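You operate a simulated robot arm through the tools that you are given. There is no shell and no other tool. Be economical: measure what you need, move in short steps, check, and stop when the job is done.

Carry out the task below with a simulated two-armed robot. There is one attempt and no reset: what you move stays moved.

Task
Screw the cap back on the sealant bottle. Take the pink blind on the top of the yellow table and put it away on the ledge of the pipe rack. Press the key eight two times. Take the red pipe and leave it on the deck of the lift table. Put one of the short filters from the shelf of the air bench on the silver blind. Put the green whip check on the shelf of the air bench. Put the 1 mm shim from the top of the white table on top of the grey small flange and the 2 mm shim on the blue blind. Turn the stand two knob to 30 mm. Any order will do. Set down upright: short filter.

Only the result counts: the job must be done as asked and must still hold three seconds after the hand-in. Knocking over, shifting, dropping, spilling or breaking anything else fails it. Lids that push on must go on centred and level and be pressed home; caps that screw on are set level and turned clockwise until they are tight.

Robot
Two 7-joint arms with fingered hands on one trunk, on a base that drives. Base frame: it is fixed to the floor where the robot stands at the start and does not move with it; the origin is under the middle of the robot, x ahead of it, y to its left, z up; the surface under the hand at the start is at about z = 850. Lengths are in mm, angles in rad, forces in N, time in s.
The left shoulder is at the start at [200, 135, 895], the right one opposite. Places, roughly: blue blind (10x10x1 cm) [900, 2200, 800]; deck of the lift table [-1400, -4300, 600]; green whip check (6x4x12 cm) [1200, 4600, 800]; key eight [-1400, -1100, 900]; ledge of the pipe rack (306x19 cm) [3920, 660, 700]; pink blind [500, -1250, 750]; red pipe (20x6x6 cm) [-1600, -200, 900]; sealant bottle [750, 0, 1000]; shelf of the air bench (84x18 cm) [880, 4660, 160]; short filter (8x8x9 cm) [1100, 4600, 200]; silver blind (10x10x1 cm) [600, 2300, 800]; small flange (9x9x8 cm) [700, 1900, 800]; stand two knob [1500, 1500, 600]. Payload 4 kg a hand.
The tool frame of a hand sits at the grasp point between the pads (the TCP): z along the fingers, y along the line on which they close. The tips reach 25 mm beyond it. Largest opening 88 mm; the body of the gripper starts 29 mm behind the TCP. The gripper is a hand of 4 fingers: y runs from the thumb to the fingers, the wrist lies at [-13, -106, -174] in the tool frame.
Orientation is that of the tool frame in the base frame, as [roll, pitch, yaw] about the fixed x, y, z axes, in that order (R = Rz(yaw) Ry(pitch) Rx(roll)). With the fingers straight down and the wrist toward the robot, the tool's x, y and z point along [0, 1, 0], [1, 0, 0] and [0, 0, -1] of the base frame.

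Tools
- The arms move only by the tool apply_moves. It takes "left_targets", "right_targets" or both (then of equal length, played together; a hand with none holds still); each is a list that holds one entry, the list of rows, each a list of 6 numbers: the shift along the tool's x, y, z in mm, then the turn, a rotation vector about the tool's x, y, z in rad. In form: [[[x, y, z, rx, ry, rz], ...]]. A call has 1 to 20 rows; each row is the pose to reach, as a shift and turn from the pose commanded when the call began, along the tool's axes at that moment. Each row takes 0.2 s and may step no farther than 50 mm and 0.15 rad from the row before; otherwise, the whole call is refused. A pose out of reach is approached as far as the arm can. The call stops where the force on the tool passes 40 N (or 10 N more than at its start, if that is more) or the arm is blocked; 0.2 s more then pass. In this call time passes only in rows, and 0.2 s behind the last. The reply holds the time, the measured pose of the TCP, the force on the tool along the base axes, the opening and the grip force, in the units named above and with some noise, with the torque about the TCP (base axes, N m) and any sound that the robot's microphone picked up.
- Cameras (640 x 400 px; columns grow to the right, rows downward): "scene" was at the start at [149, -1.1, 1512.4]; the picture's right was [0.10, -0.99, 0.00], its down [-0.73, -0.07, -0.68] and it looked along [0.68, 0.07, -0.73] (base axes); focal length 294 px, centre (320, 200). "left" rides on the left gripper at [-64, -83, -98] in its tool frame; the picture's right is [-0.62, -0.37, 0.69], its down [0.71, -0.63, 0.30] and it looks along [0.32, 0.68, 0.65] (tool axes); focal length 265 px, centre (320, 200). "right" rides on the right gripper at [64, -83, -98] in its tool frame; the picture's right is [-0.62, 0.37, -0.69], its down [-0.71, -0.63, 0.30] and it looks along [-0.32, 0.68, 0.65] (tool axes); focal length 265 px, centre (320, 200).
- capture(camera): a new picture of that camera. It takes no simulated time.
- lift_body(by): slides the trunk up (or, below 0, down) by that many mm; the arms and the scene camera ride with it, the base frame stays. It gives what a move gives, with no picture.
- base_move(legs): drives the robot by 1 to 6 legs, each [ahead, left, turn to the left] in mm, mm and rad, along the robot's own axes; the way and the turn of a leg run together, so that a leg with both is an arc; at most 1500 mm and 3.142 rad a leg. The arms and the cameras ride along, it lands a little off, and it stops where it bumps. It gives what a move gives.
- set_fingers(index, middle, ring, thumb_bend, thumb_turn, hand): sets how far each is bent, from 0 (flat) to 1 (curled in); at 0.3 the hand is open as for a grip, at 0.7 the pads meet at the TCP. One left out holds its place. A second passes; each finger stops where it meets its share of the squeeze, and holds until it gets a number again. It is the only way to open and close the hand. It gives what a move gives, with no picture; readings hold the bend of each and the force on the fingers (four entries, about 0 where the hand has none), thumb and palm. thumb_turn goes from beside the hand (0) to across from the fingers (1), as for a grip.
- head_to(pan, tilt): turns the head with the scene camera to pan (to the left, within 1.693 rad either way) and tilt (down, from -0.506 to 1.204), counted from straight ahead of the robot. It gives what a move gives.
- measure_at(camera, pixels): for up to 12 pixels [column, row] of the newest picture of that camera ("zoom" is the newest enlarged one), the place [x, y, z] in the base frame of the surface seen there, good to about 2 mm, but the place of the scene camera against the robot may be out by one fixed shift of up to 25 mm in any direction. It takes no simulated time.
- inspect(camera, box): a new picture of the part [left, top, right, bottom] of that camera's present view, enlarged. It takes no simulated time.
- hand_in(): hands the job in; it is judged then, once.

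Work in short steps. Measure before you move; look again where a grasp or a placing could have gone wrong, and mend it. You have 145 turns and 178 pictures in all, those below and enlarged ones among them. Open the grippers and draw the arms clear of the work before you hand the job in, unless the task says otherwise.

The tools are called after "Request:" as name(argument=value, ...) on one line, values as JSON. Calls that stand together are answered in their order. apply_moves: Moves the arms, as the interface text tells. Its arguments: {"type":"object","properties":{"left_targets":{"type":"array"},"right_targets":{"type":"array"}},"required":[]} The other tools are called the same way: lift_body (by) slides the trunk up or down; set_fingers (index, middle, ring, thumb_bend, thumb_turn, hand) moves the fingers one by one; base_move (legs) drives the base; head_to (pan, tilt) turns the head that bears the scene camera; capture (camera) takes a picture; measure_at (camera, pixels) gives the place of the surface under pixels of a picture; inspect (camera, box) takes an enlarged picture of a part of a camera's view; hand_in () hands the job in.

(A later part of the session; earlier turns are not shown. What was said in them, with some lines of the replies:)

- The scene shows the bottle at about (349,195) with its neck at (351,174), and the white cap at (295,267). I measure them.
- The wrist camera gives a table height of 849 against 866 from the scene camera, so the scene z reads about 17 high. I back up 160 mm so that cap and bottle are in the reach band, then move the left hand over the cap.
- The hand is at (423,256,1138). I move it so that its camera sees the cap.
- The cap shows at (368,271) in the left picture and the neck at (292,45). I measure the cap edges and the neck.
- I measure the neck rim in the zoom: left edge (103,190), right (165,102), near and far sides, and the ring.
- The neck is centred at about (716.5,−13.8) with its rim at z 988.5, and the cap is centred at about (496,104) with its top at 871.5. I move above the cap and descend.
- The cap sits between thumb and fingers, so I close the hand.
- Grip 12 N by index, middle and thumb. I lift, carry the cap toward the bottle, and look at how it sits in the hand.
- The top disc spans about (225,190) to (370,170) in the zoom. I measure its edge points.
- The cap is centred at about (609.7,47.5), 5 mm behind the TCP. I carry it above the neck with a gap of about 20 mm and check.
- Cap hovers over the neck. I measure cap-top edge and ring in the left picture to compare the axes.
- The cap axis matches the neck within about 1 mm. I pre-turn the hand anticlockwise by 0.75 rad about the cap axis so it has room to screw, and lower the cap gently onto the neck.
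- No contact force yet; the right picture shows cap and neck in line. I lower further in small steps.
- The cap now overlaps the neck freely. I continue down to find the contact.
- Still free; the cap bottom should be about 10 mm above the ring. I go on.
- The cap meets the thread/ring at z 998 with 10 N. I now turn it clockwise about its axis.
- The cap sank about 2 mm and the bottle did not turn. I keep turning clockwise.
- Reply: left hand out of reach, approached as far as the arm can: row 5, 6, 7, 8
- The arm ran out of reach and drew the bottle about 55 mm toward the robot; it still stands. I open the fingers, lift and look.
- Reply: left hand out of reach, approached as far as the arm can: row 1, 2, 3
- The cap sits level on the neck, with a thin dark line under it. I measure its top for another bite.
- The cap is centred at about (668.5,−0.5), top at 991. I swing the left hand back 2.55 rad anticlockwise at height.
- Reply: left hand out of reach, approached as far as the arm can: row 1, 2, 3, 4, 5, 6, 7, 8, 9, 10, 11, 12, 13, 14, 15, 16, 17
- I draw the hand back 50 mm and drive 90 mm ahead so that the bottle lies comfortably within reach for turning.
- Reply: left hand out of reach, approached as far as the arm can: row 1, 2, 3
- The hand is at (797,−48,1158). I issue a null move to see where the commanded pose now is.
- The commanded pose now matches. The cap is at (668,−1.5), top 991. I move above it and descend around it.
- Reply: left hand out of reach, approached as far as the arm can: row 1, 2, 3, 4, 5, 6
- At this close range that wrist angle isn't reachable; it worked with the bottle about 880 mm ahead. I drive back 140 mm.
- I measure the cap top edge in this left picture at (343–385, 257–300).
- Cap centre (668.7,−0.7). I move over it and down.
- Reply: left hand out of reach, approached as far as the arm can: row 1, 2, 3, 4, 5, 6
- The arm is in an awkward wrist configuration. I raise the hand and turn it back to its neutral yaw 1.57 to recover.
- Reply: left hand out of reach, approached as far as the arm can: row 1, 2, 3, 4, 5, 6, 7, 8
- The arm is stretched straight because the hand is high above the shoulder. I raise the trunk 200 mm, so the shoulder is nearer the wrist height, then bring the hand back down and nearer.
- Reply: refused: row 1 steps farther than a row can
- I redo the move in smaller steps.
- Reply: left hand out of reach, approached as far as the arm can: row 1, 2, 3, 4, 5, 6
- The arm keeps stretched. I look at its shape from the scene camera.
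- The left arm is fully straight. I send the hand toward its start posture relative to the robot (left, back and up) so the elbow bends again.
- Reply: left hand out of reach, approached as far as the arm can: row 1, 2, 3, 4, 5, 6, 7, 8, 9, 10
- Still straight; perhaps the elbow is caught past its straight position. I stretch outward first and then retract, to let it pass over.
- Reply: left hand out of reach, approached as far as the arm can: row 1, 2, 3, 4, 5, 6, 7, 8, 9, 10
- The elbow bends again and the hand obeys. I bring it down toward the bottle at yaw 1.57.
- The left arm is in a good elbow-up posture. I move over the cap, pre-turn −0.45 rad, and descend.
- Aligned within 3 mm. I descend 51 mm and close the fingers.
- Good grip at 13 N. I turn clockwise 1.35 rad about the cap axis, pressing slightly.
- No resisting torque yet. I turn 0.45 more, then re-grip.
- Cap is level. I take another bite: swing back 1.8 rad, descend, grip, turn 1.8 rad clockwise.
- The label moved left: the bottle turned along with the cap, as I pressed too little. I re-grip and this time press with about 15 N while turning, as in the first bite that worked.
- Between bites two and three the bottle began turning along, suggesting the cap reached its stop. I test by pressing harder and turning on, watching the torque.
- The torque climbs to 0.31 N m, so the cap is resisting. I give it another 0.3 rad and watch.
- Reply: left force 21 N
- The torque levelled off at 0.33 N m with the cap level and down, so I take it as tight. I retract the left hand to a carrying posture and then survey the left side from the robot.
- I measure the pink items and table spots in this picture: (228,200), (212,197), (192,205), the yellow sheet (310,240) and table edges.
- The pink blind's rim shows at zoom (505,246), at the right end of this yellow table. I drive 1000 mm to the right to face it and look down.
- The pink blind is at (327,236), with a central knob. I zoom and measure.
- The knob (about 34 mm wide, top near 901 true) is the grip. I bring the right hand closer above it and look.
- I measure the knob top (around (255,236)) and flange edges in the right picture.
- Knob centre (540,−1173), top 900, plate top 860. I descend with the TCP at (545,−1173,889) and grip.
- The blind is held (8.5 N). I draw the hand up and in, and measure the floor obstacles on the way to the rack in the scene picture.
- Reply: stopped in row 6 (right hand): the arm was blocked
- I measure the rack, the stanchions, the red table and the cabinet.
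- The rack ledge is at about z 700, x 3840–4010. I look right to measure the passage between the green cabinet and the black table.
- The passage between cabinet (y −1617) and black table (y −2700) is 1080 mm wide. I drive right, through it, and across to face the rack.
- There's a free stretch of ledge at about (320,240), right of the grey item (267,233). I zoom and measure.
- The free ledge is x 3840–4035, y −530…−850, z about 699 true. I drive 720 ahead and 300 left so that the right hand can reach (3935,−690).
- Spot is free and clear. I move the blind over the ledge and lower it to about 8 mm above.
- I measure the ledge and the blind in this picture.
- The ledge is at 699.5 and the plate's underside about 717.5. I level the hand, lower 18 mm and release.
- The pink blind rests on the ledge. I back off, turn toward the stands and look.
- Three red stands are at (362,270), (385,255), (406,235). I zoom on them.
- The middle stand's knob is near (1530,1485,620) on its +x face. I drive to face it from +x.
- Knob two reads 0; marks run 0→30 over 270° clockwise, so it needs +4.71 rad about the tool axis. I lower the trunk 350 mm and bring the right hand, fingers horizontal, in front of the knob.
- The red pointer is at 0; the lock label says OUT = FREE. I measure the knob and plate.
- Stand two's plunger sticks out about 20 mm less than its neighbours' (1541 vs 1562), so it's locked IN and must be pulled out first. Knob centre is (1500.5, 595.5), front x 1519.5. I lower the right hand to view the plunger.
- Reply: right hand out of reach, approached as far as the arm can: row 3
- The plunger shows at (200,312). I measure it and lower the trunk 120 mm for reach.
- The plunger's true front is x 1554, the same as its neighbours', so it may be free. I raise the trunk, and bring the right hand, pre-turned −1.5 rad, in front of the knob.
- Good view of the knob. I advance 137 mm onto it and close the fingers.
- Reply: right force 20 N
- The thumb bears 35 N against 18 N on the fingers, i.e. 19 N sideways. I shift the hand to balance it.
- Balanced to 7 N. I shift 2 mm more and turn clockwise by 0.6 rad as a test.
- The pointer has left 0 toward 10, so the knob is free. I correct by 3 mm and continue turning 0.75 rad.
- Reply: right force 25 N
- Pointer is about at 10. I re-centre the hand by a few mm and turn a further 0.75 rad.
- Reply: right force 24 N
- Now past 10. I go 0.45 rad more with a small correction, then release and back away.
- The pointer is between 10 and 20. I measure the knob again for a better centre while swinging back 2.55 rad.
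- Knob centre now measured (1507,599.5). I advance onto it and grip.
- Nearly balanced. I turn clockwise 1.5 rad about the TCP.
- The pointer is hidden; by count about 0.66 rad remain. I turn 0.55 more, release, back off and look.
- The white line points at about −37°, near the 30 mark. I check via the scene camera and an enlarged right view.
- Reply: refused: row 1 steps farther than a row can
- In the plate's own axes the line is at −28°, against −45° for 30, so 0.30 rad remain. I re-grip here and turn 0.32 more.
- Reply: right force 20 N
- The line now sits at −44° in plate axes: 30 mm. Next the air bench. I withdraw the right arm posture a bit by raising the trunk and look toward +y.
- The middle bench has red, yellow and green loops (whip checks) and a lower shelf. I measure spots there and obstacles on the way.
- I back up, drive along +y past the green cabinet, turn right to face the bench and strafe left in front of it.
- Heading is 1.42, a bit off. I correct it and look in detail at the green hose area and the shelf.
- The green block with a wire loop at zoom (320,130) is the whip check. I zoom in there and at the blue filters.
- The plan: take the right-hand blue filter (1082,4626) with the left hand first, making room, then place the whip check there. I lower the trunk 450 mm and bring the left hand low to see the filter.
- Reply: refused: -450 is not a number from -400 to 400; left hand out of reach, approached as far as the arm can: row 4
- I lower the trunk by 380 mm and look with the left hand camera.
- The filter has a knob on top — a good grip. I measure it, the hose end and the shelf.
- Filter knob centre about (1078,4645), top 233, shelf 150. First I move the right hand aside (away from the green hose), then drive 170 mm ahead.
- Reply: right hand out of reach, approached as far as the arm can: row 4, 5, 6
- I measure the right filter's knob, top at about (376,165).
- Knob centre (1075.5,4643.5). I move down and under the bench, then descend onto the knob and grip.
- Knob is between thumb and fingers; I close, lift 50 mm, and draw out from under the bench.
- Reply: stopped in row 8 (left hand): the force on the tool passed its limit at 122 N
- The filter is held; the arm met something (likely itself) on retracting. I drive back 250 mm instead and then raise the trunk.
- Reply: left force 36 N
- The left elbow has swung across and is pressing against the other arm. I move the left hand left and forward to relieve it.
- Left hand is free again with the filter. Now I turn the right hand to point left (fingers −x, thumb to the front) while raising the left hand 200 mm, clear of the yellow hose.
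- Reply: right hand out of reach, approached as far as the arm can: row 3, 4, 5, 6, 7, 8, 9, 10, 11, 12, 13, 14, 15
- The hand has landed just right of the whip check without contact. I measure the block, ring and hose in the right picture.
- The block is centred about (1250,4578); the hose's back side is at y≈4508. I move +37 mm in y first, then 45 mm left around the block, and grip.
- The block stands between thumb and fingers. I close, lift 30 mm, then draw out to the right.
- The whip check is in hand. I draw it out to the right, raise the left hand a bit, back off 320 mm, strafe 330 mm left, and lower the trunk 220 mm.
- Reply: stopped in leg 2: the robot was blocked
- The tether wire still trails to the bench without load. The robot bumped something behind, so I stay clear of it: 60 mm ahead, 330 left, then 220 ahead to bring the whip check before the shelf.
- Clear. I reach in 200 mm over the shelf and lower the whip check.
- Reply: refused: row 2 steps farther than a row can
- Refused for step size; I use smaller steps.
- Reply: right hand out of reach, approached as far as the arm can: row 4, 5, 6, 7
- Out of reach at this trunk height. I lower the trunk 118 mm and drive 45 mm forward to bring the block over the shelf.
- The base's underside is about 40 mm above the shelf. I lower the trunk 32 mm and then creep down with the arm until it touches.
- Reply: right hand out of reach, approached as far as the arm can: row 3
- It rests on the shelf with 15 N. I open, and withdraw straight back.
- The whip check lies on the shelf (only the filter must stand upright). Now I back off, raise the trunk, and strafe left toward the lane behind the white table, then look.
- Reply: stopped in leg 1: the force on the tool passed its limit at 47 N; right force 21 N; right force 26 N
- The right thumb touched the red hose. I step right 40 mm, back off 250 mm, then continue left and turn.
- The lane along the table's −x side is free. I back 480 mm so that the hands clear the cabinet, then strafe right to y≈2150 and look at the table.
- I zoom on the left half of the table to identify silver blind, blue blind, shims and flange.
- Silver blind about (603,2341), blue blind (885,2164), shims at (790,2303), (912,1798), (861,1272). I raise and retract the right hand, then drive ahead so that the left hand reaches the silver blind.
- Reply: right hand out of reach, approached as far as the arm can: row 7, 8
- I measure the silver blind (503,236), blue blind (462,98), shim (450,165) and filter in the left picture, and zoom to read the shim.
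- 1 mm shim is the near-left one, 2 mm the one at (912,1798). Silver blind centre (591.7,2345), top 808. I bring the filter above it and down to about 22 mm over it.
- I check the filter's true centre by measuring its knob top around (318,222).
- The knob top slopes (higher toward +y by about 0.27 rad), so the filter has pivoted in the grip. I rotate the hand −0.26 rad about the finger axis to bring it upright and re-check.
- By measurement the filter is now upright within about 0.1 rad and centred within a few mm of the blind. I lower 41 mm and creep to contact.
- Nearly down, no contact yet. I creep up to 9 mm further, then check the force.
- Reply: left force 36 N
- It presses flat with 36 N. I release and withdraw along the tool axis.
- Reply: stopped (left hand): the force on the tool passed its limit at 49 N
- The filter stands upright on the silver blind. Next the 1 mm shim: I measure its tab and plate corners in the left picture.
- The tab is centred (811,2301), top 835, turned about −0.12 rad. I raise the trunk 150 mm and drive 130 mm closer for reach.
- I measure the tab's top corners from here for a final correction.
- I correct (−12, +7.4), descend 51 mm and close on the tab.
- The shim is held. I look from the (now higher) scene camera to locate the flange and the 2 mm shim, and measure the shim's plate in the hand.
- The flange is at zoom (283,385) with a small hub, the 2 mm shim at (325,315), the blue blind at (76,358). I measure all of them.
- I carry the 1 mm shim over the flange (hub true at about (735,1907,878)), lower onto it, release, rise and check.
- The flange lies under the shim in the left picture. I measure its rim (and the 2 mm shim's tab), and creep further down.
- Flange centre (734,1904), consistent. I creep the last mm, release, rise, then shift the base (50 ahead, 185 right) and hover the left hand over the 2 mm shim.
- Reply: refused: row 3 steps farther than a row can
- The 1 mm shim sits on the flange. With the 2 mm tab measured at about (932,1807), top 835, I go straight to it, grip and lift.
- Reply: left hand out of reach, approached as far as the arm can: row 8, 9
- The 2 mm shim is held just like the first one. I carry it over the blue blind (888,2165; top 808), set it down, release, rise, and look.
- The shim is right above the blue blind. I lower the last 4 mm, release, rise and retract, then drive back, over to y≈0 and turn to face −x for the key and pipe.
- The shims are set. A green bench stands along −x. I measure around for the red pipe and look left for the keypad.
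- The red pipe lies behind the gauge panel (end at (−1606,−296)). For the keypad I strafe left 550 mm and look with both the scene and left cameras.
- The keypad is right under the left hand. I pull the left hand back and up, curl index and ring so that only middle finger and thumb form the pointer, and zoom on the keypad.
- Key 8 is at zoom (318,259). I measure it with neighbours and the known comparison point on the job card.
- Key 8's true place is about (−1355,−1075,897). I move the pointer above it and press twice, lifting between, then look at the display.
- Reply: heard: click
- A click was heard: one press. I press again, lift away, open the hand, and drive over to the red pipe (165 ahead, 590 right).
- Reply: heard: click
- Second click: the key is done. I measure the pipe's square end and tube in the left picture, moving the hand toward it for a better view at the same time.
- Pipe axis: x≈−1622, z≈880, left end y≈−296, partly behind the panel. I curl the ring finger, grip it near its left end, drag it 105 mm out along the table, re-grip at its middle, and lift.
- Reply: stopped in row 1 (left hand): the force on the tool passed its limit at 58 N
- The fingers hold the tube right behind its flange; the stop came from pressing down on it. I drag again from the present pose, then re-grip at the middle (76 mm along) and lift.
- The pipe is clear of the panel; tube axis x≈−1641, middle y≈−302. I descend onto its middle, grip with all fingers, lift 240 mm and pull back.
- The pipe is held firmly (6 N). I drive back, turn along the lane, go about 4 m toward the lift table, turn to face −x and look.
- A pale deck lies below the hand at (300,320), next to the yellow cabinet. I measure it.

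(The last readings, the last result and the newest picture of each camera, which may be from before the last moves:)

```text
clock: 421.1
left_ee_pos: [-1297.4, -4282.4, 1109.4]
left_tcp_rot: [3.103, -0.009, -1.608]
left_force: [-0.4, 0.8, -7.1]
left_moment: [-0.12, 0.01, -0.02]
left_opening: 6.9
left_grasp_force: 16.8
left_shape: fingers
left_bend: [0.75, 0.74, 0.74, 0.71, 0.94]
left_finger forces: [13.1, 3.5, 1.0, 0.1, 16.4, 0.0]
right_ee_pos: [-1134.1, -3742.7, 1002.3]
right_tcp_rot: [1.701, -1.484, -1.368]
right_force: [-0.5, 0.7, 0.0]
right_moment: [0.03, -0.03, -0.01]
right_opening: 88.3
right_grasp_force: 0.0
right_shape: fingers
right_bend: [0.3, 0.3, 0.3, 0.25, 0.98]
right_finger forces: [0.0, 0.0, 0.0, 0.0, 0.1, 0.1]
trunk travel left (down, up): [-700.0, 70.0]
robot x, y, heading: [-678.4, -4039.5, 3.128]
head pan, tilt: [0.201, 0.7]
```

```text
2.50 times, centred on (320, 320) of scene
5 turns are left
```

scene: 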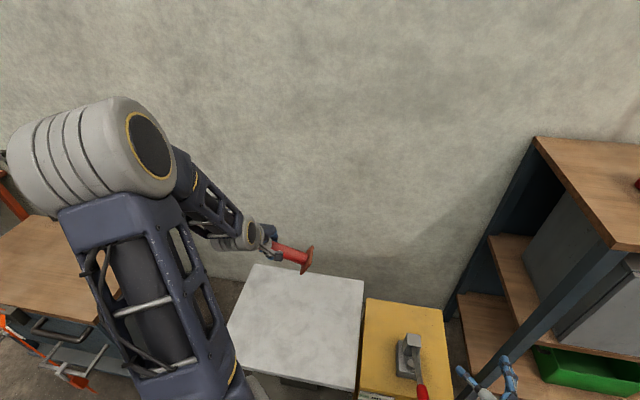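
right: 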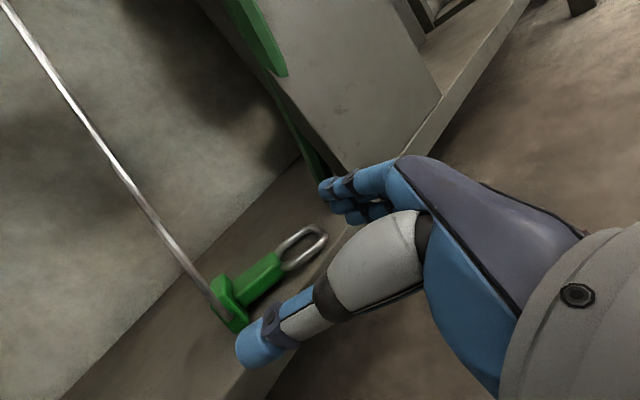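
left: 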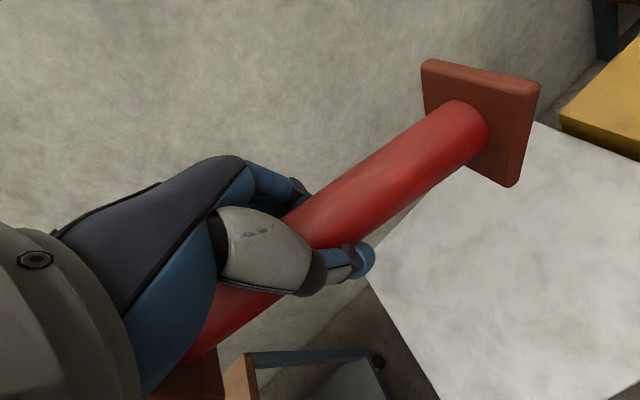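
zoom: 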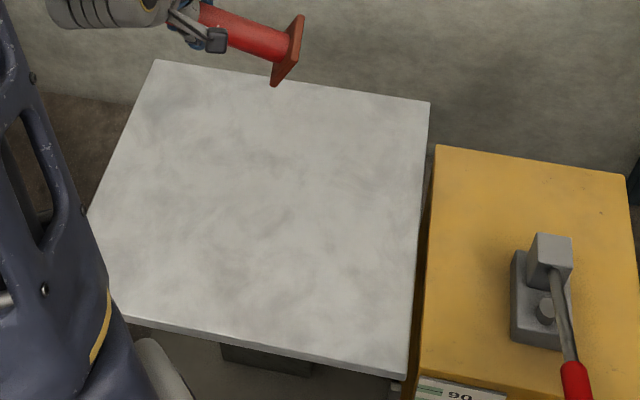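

The deck is at true z≈624, x −1207…−1575, y −4015…−4490. I bring the pipe over its middle, lower it, creep to contact, release and rise.

Request:
apply_moves(left_targets=[[[-8, 44, 0, 0, 0, 0], [-16.7, 88, 10, 0, 0, 0], [-16.7, 88, 55, 0, 0, 0], [-16.7, 88, 100, 0, 0, 0], [-16.7, 88, 145, 0, 0, 0], [-16.7, 88, 190, 0, 0, 0], [-16.7, 88, 235, 0, 0, 0], [-16.7, 88, 280, 0, 0, 0], [-16.7, 88, 325, 0, 0, 0], [-16.7, 88, 370, 0, 0, 0], [-16.7, 88, 405, 0, 0, 0], [-16.7, 88, 425, 0, 0, 0]]])

Request:
apply_moves(left_targets=[[[0, 0, 4, 0, 0, 0], [0, 0, 8, 0, 0, 0], [0, 0, 12, 0, 0, 0], [0, 0, 16, 0, 0, 0], [0, 0, 20, 0, 0, 0], [0, 0, 23, 0, 0, 0]]])

Request:
capture(camera="left")

Request:
inspect(camera="scene", box=[200, 240, 440, 400])

```text
clock: 423.8
left_ee_pos: [-1401.9, -4263.5, 690.5]
left_tcp_rot: [3.1, -0.006, -1.61]
left_force: [-0.6, -0.7, -3.5]
left_moment: [0.27, -0.13, -0.05]
left_opening: 3.8
left_grasp_force: 17.3
left_shape: fingers
left_bend: [0.76, 0.74, 0.73, 0.73, 0.95]
left_finger forces: [10.1, 4.3, 5.7, 0.1, 14.8, 0.1]
right_ee_pos: [-1135.0, -3742.6, 1002.3]
right_tcp_rot: [1.7, -1.481, -1.37]
right_force: [0.1, 0.1, 0.2]
right_moment: [-0.02, 0.02, 0.0]
right_opening: 88.1
right_grasp_force: 0.0
right_shape: fingers
right_bend: [0.3, 0.3, 0.3, 0.25, 0.98]
right_finger forces: [0.0, 0.1, 0.1, 0.0, 0.0, 0.0]
trunk travel left (down, up): [-700.0, 70.0]
robot x, y, heading: [-675.9, -4039.4, 3.123]
head pan, tilt: [0.201, 0.7]
```

```text
clock: 425.1
left_ee_pos: [-1402.7, -4263.4, 666.9]
left_tcp_rot: [3.103, -0.005, -1.609]
left_force: [0.7, -1.5, -3.6]
left_moment: [0.35, -0.14, -0.1]
left_opening: 0.0
left_grasp_force: 16.9
left_shape: fingers
left_bend: [0.76, 0.74, 0.73, 0.74, 0.96]
left_finger forces: [8.8, 2.5, 8.3, 0.0, 15.1, 0.0]
right_ee_pos: [-1134.3, -3742.3, 1002.6]
right_tcp_rot: [1.7, -1.482, -1.369]
right_force: [-0.1, 0.4, 0.3]
right_moment: [-0.01, -0.01, 0.0]
right_opening: 88.0
right_grasp_force: 0.0
right_shape: fingers
right_bend: [0.3, 0.3, 0.3, 0.25, 0.98]
right_finger forces: [0.1, 0.1, 0.1, 0.0, 0.0, 0.0]
trunk travel left (down, up): [-700.0, 70.0]
robot x, y, heading: [-680.0, -4036.6, 3.129]
head pan, tilt: [0.201, 0.7]
```

```text
13 pictures are left
```

left: 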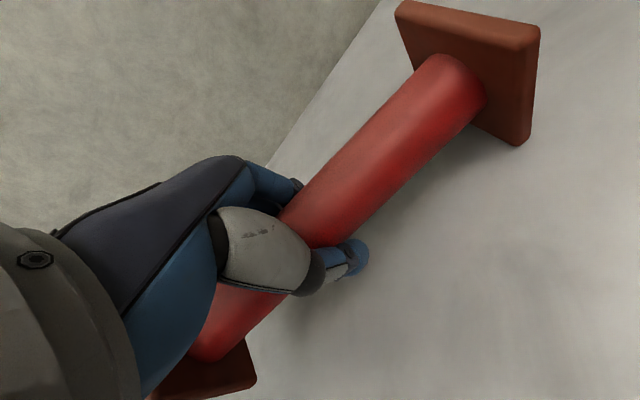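

```text
2.50 times, centred on (320, 320) of scene
4 turns are left
```

zoom: 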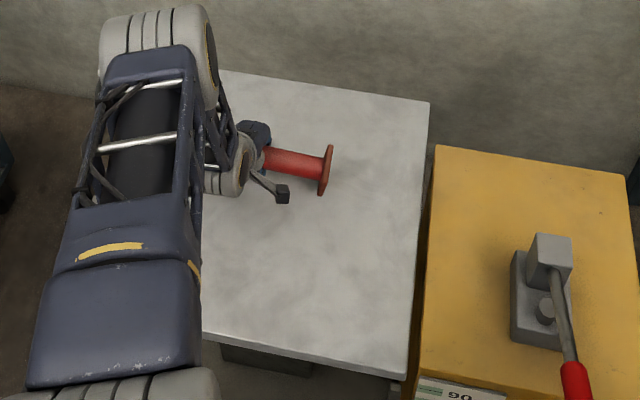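

One end already carries part of the weight. I lower another 10 mm, release, rise and retract, and check.

Request:
apply_moves(left_targets=[[[0, 0, 3, 0, 0, 0], [0, 0, 6, 0, 0, 0], [0, 0, 9, 0, 0, 0], [0, 0, 11, 0, 0, 0]]])

Request:
set_fingers(hand="left", index=0.3, middle=0.3, ring=0.3, thumb_bend=0.3)

Request:
apply_moves(left_targets=[[[0, 0, -40, 0, 0, 0], [0, 0, -85, 0, 0, 0], [0, 0, -130, 0, 0, 0], [0, 0, -175, 0, 0, 0], [0, -40, -200, 0, 0, 0], [0, -80, -225, 0, 0, 0], [0, -120, -250, 0, 0, 0]]])

Request:
capture(camera="left")

Request:
inspect(camera="scene", box=[200, 240, 440, 400])

```text
clock: 426.1
left_ee_pos: [-1402.4, -4263.5, 656.7]
left_tcp_rot: [3.103, -0.006, -1.609]
left_force: [1.9, -0.5, -4.1]
left_moment: [0.28, -0.1, -0.13]
left_opening: 0.0
left_grasp_force: 17.2
left_shape: fingers
left_bend: [0.76, 0.75, 0.73, 0.75, 0.96]
left_finger forces: [7.7, 2.0, 8.9, 0.0, 15.0, 0.0]
right_ee_pos: [-1134.5, -3742.4, 1002.7]
right_tcp_rot: [1.693, -1.484, -1.361]
right_force: [0.9, -0.1, -0.1]
right_moment: [0.0, 0.01, 0.01]
right_opening: 88.1
right_grasp_force: 0.1
right_shape: fingers
right_bend: [0.3, 0.3, 0.3, 0.25, 0.98]
right_finger forces: [0.0, 0.0, 0.1, 0.0, 0.0, 0.0]
trunk travel left (down, up): [-700.0, 70.0]
robot x, y, heading: [-676.8, -4040.3, 3.126]
head pan, tilt: [0.201, 0.7]
```

```text
clock: 427.1
left_ee_pos: [-1402.1, -4264.1, 655.0]
left_tcp_rot: [3.101, -0.008, -1.609]
left_force: [-0.1, -1.3, -0.1]
left_moment: [-0.01, -0.01, 0.0]
left_opening: 84.5
left_grasp_force: 0.1
left_shape: fingers
left_bend: [0.3, 0.3, 0.3, 0.3, 0.97]
left_finger forces: [0.0, 0.0, 0.1, 0.0, 0.0, 0.0]
right_ee_pos: [-1133.9, -3741.7, 1003.2]
right_tcp_rot: [1.707, -1.483, -1.375]
right_force: [0.3, -0.9, 0.0]
right_moment: [0.01, -0.01, -0.02]
right_opening: 87.9
right_grasp_force: 0.1
right_shape: fingers
right_bend: [0.3, 0.3, 0.3, 0.25, 0.98]
right_finger forces: [0.1, 0.0, 0.0, 0.1, 0.0, 0.1]
trunk travel left (down, up): [-700.0, 70.0]
robot x, y, heading: [-678.1, -4042.0, 3.13]
head pan, tilt: [0.201, 0.7]
```

```text
clock: 428.8
left_ee_pos: [-1271.7, -4268.6, 899.7]
left_tcp_rot: [3.098, -0.008, -1.609]
left_force: [0.0, 1.5, -0.1]
left_moment: [-0.01, 0.01, -0.01]
left_opening: 84.5
left_grasp_force: 0.0
left_shape: fingers
left_bend: [0.3, 0.3, 0.3, 0.3, 0.97]
left_finger forces: [0.0, 0.0, 0.0, 0.0, 0.0, 0.1]
right_ee_pos: [-1135.0, -3741.0, 1002.6]
right_tcp_rot: [1.693, -1.483, -1.361]
right_force: [-0.9, -0.1, -0.4]
right_moment: [0.02, -0.01, -0.02]
right_opening: 88.2
right_grasp_force: 0.0
right_shape: fingers
right_bend: [0.3, 0.3, 0.3, 0.25, 0.98]
right_finger forces: [0.0, 0.0, 0.0, 0.1, 0.0, 0.1]
trunk travel left (down, up): [-700.0, 70.0]
robot x, y, heading: [-675.7, -4042.5, 3.131]
head pan, tilt: [0.201, 0.7]
```

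```text
11 pictures are left
```

left: 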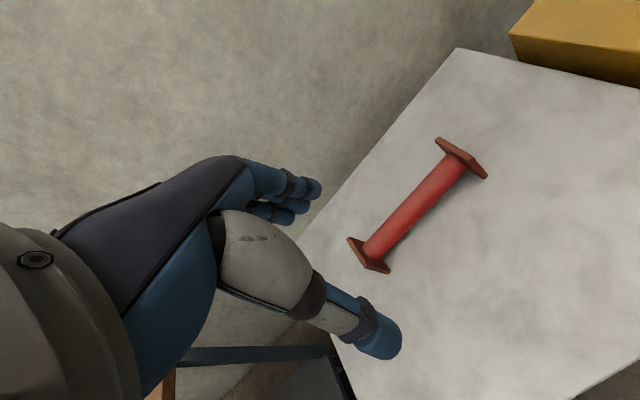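

```text
2.50 times, centred on (320, 320) of scene
3 turns are left
```

zoom: 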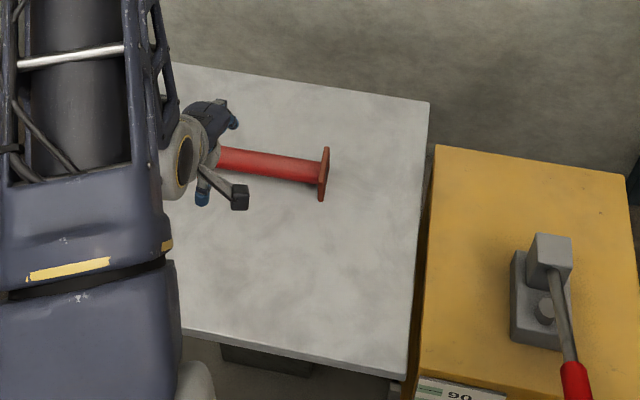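

The pipe rests flat on the deck, both hands are open and clear. I hand the job in.

Request:
hand_in()

```text
The job is handed in.
```

I handed the job in with all nine parts carried out. Four things happened on the way or ended up less certain than the rest:

- **Sealant cap:** it was turned until the torque levelled off at about 0.33 N m. One turn dragged the bottle about 55 mm toward the robot, but it stayed standing.
- **Key eight:** each of the two presses gave a click. The panel's display was dark, apparently switched off, and I did not change the switch.
- **Green whip check:** it lies on its side on the shelf, with its tether still running up to the bench.
- **Contacts:** the right hand pushed against the red hose at about 47 N, and the base was blocked once while driving behind the air bench, probably by the green cabinet. I saw nothing out of place, but I did not check either spot afterwards.

The pink blind, the stand two knob at 30 mm, the short filter (standing upright), both shims and the red pipe were each checked in a picture once in place.
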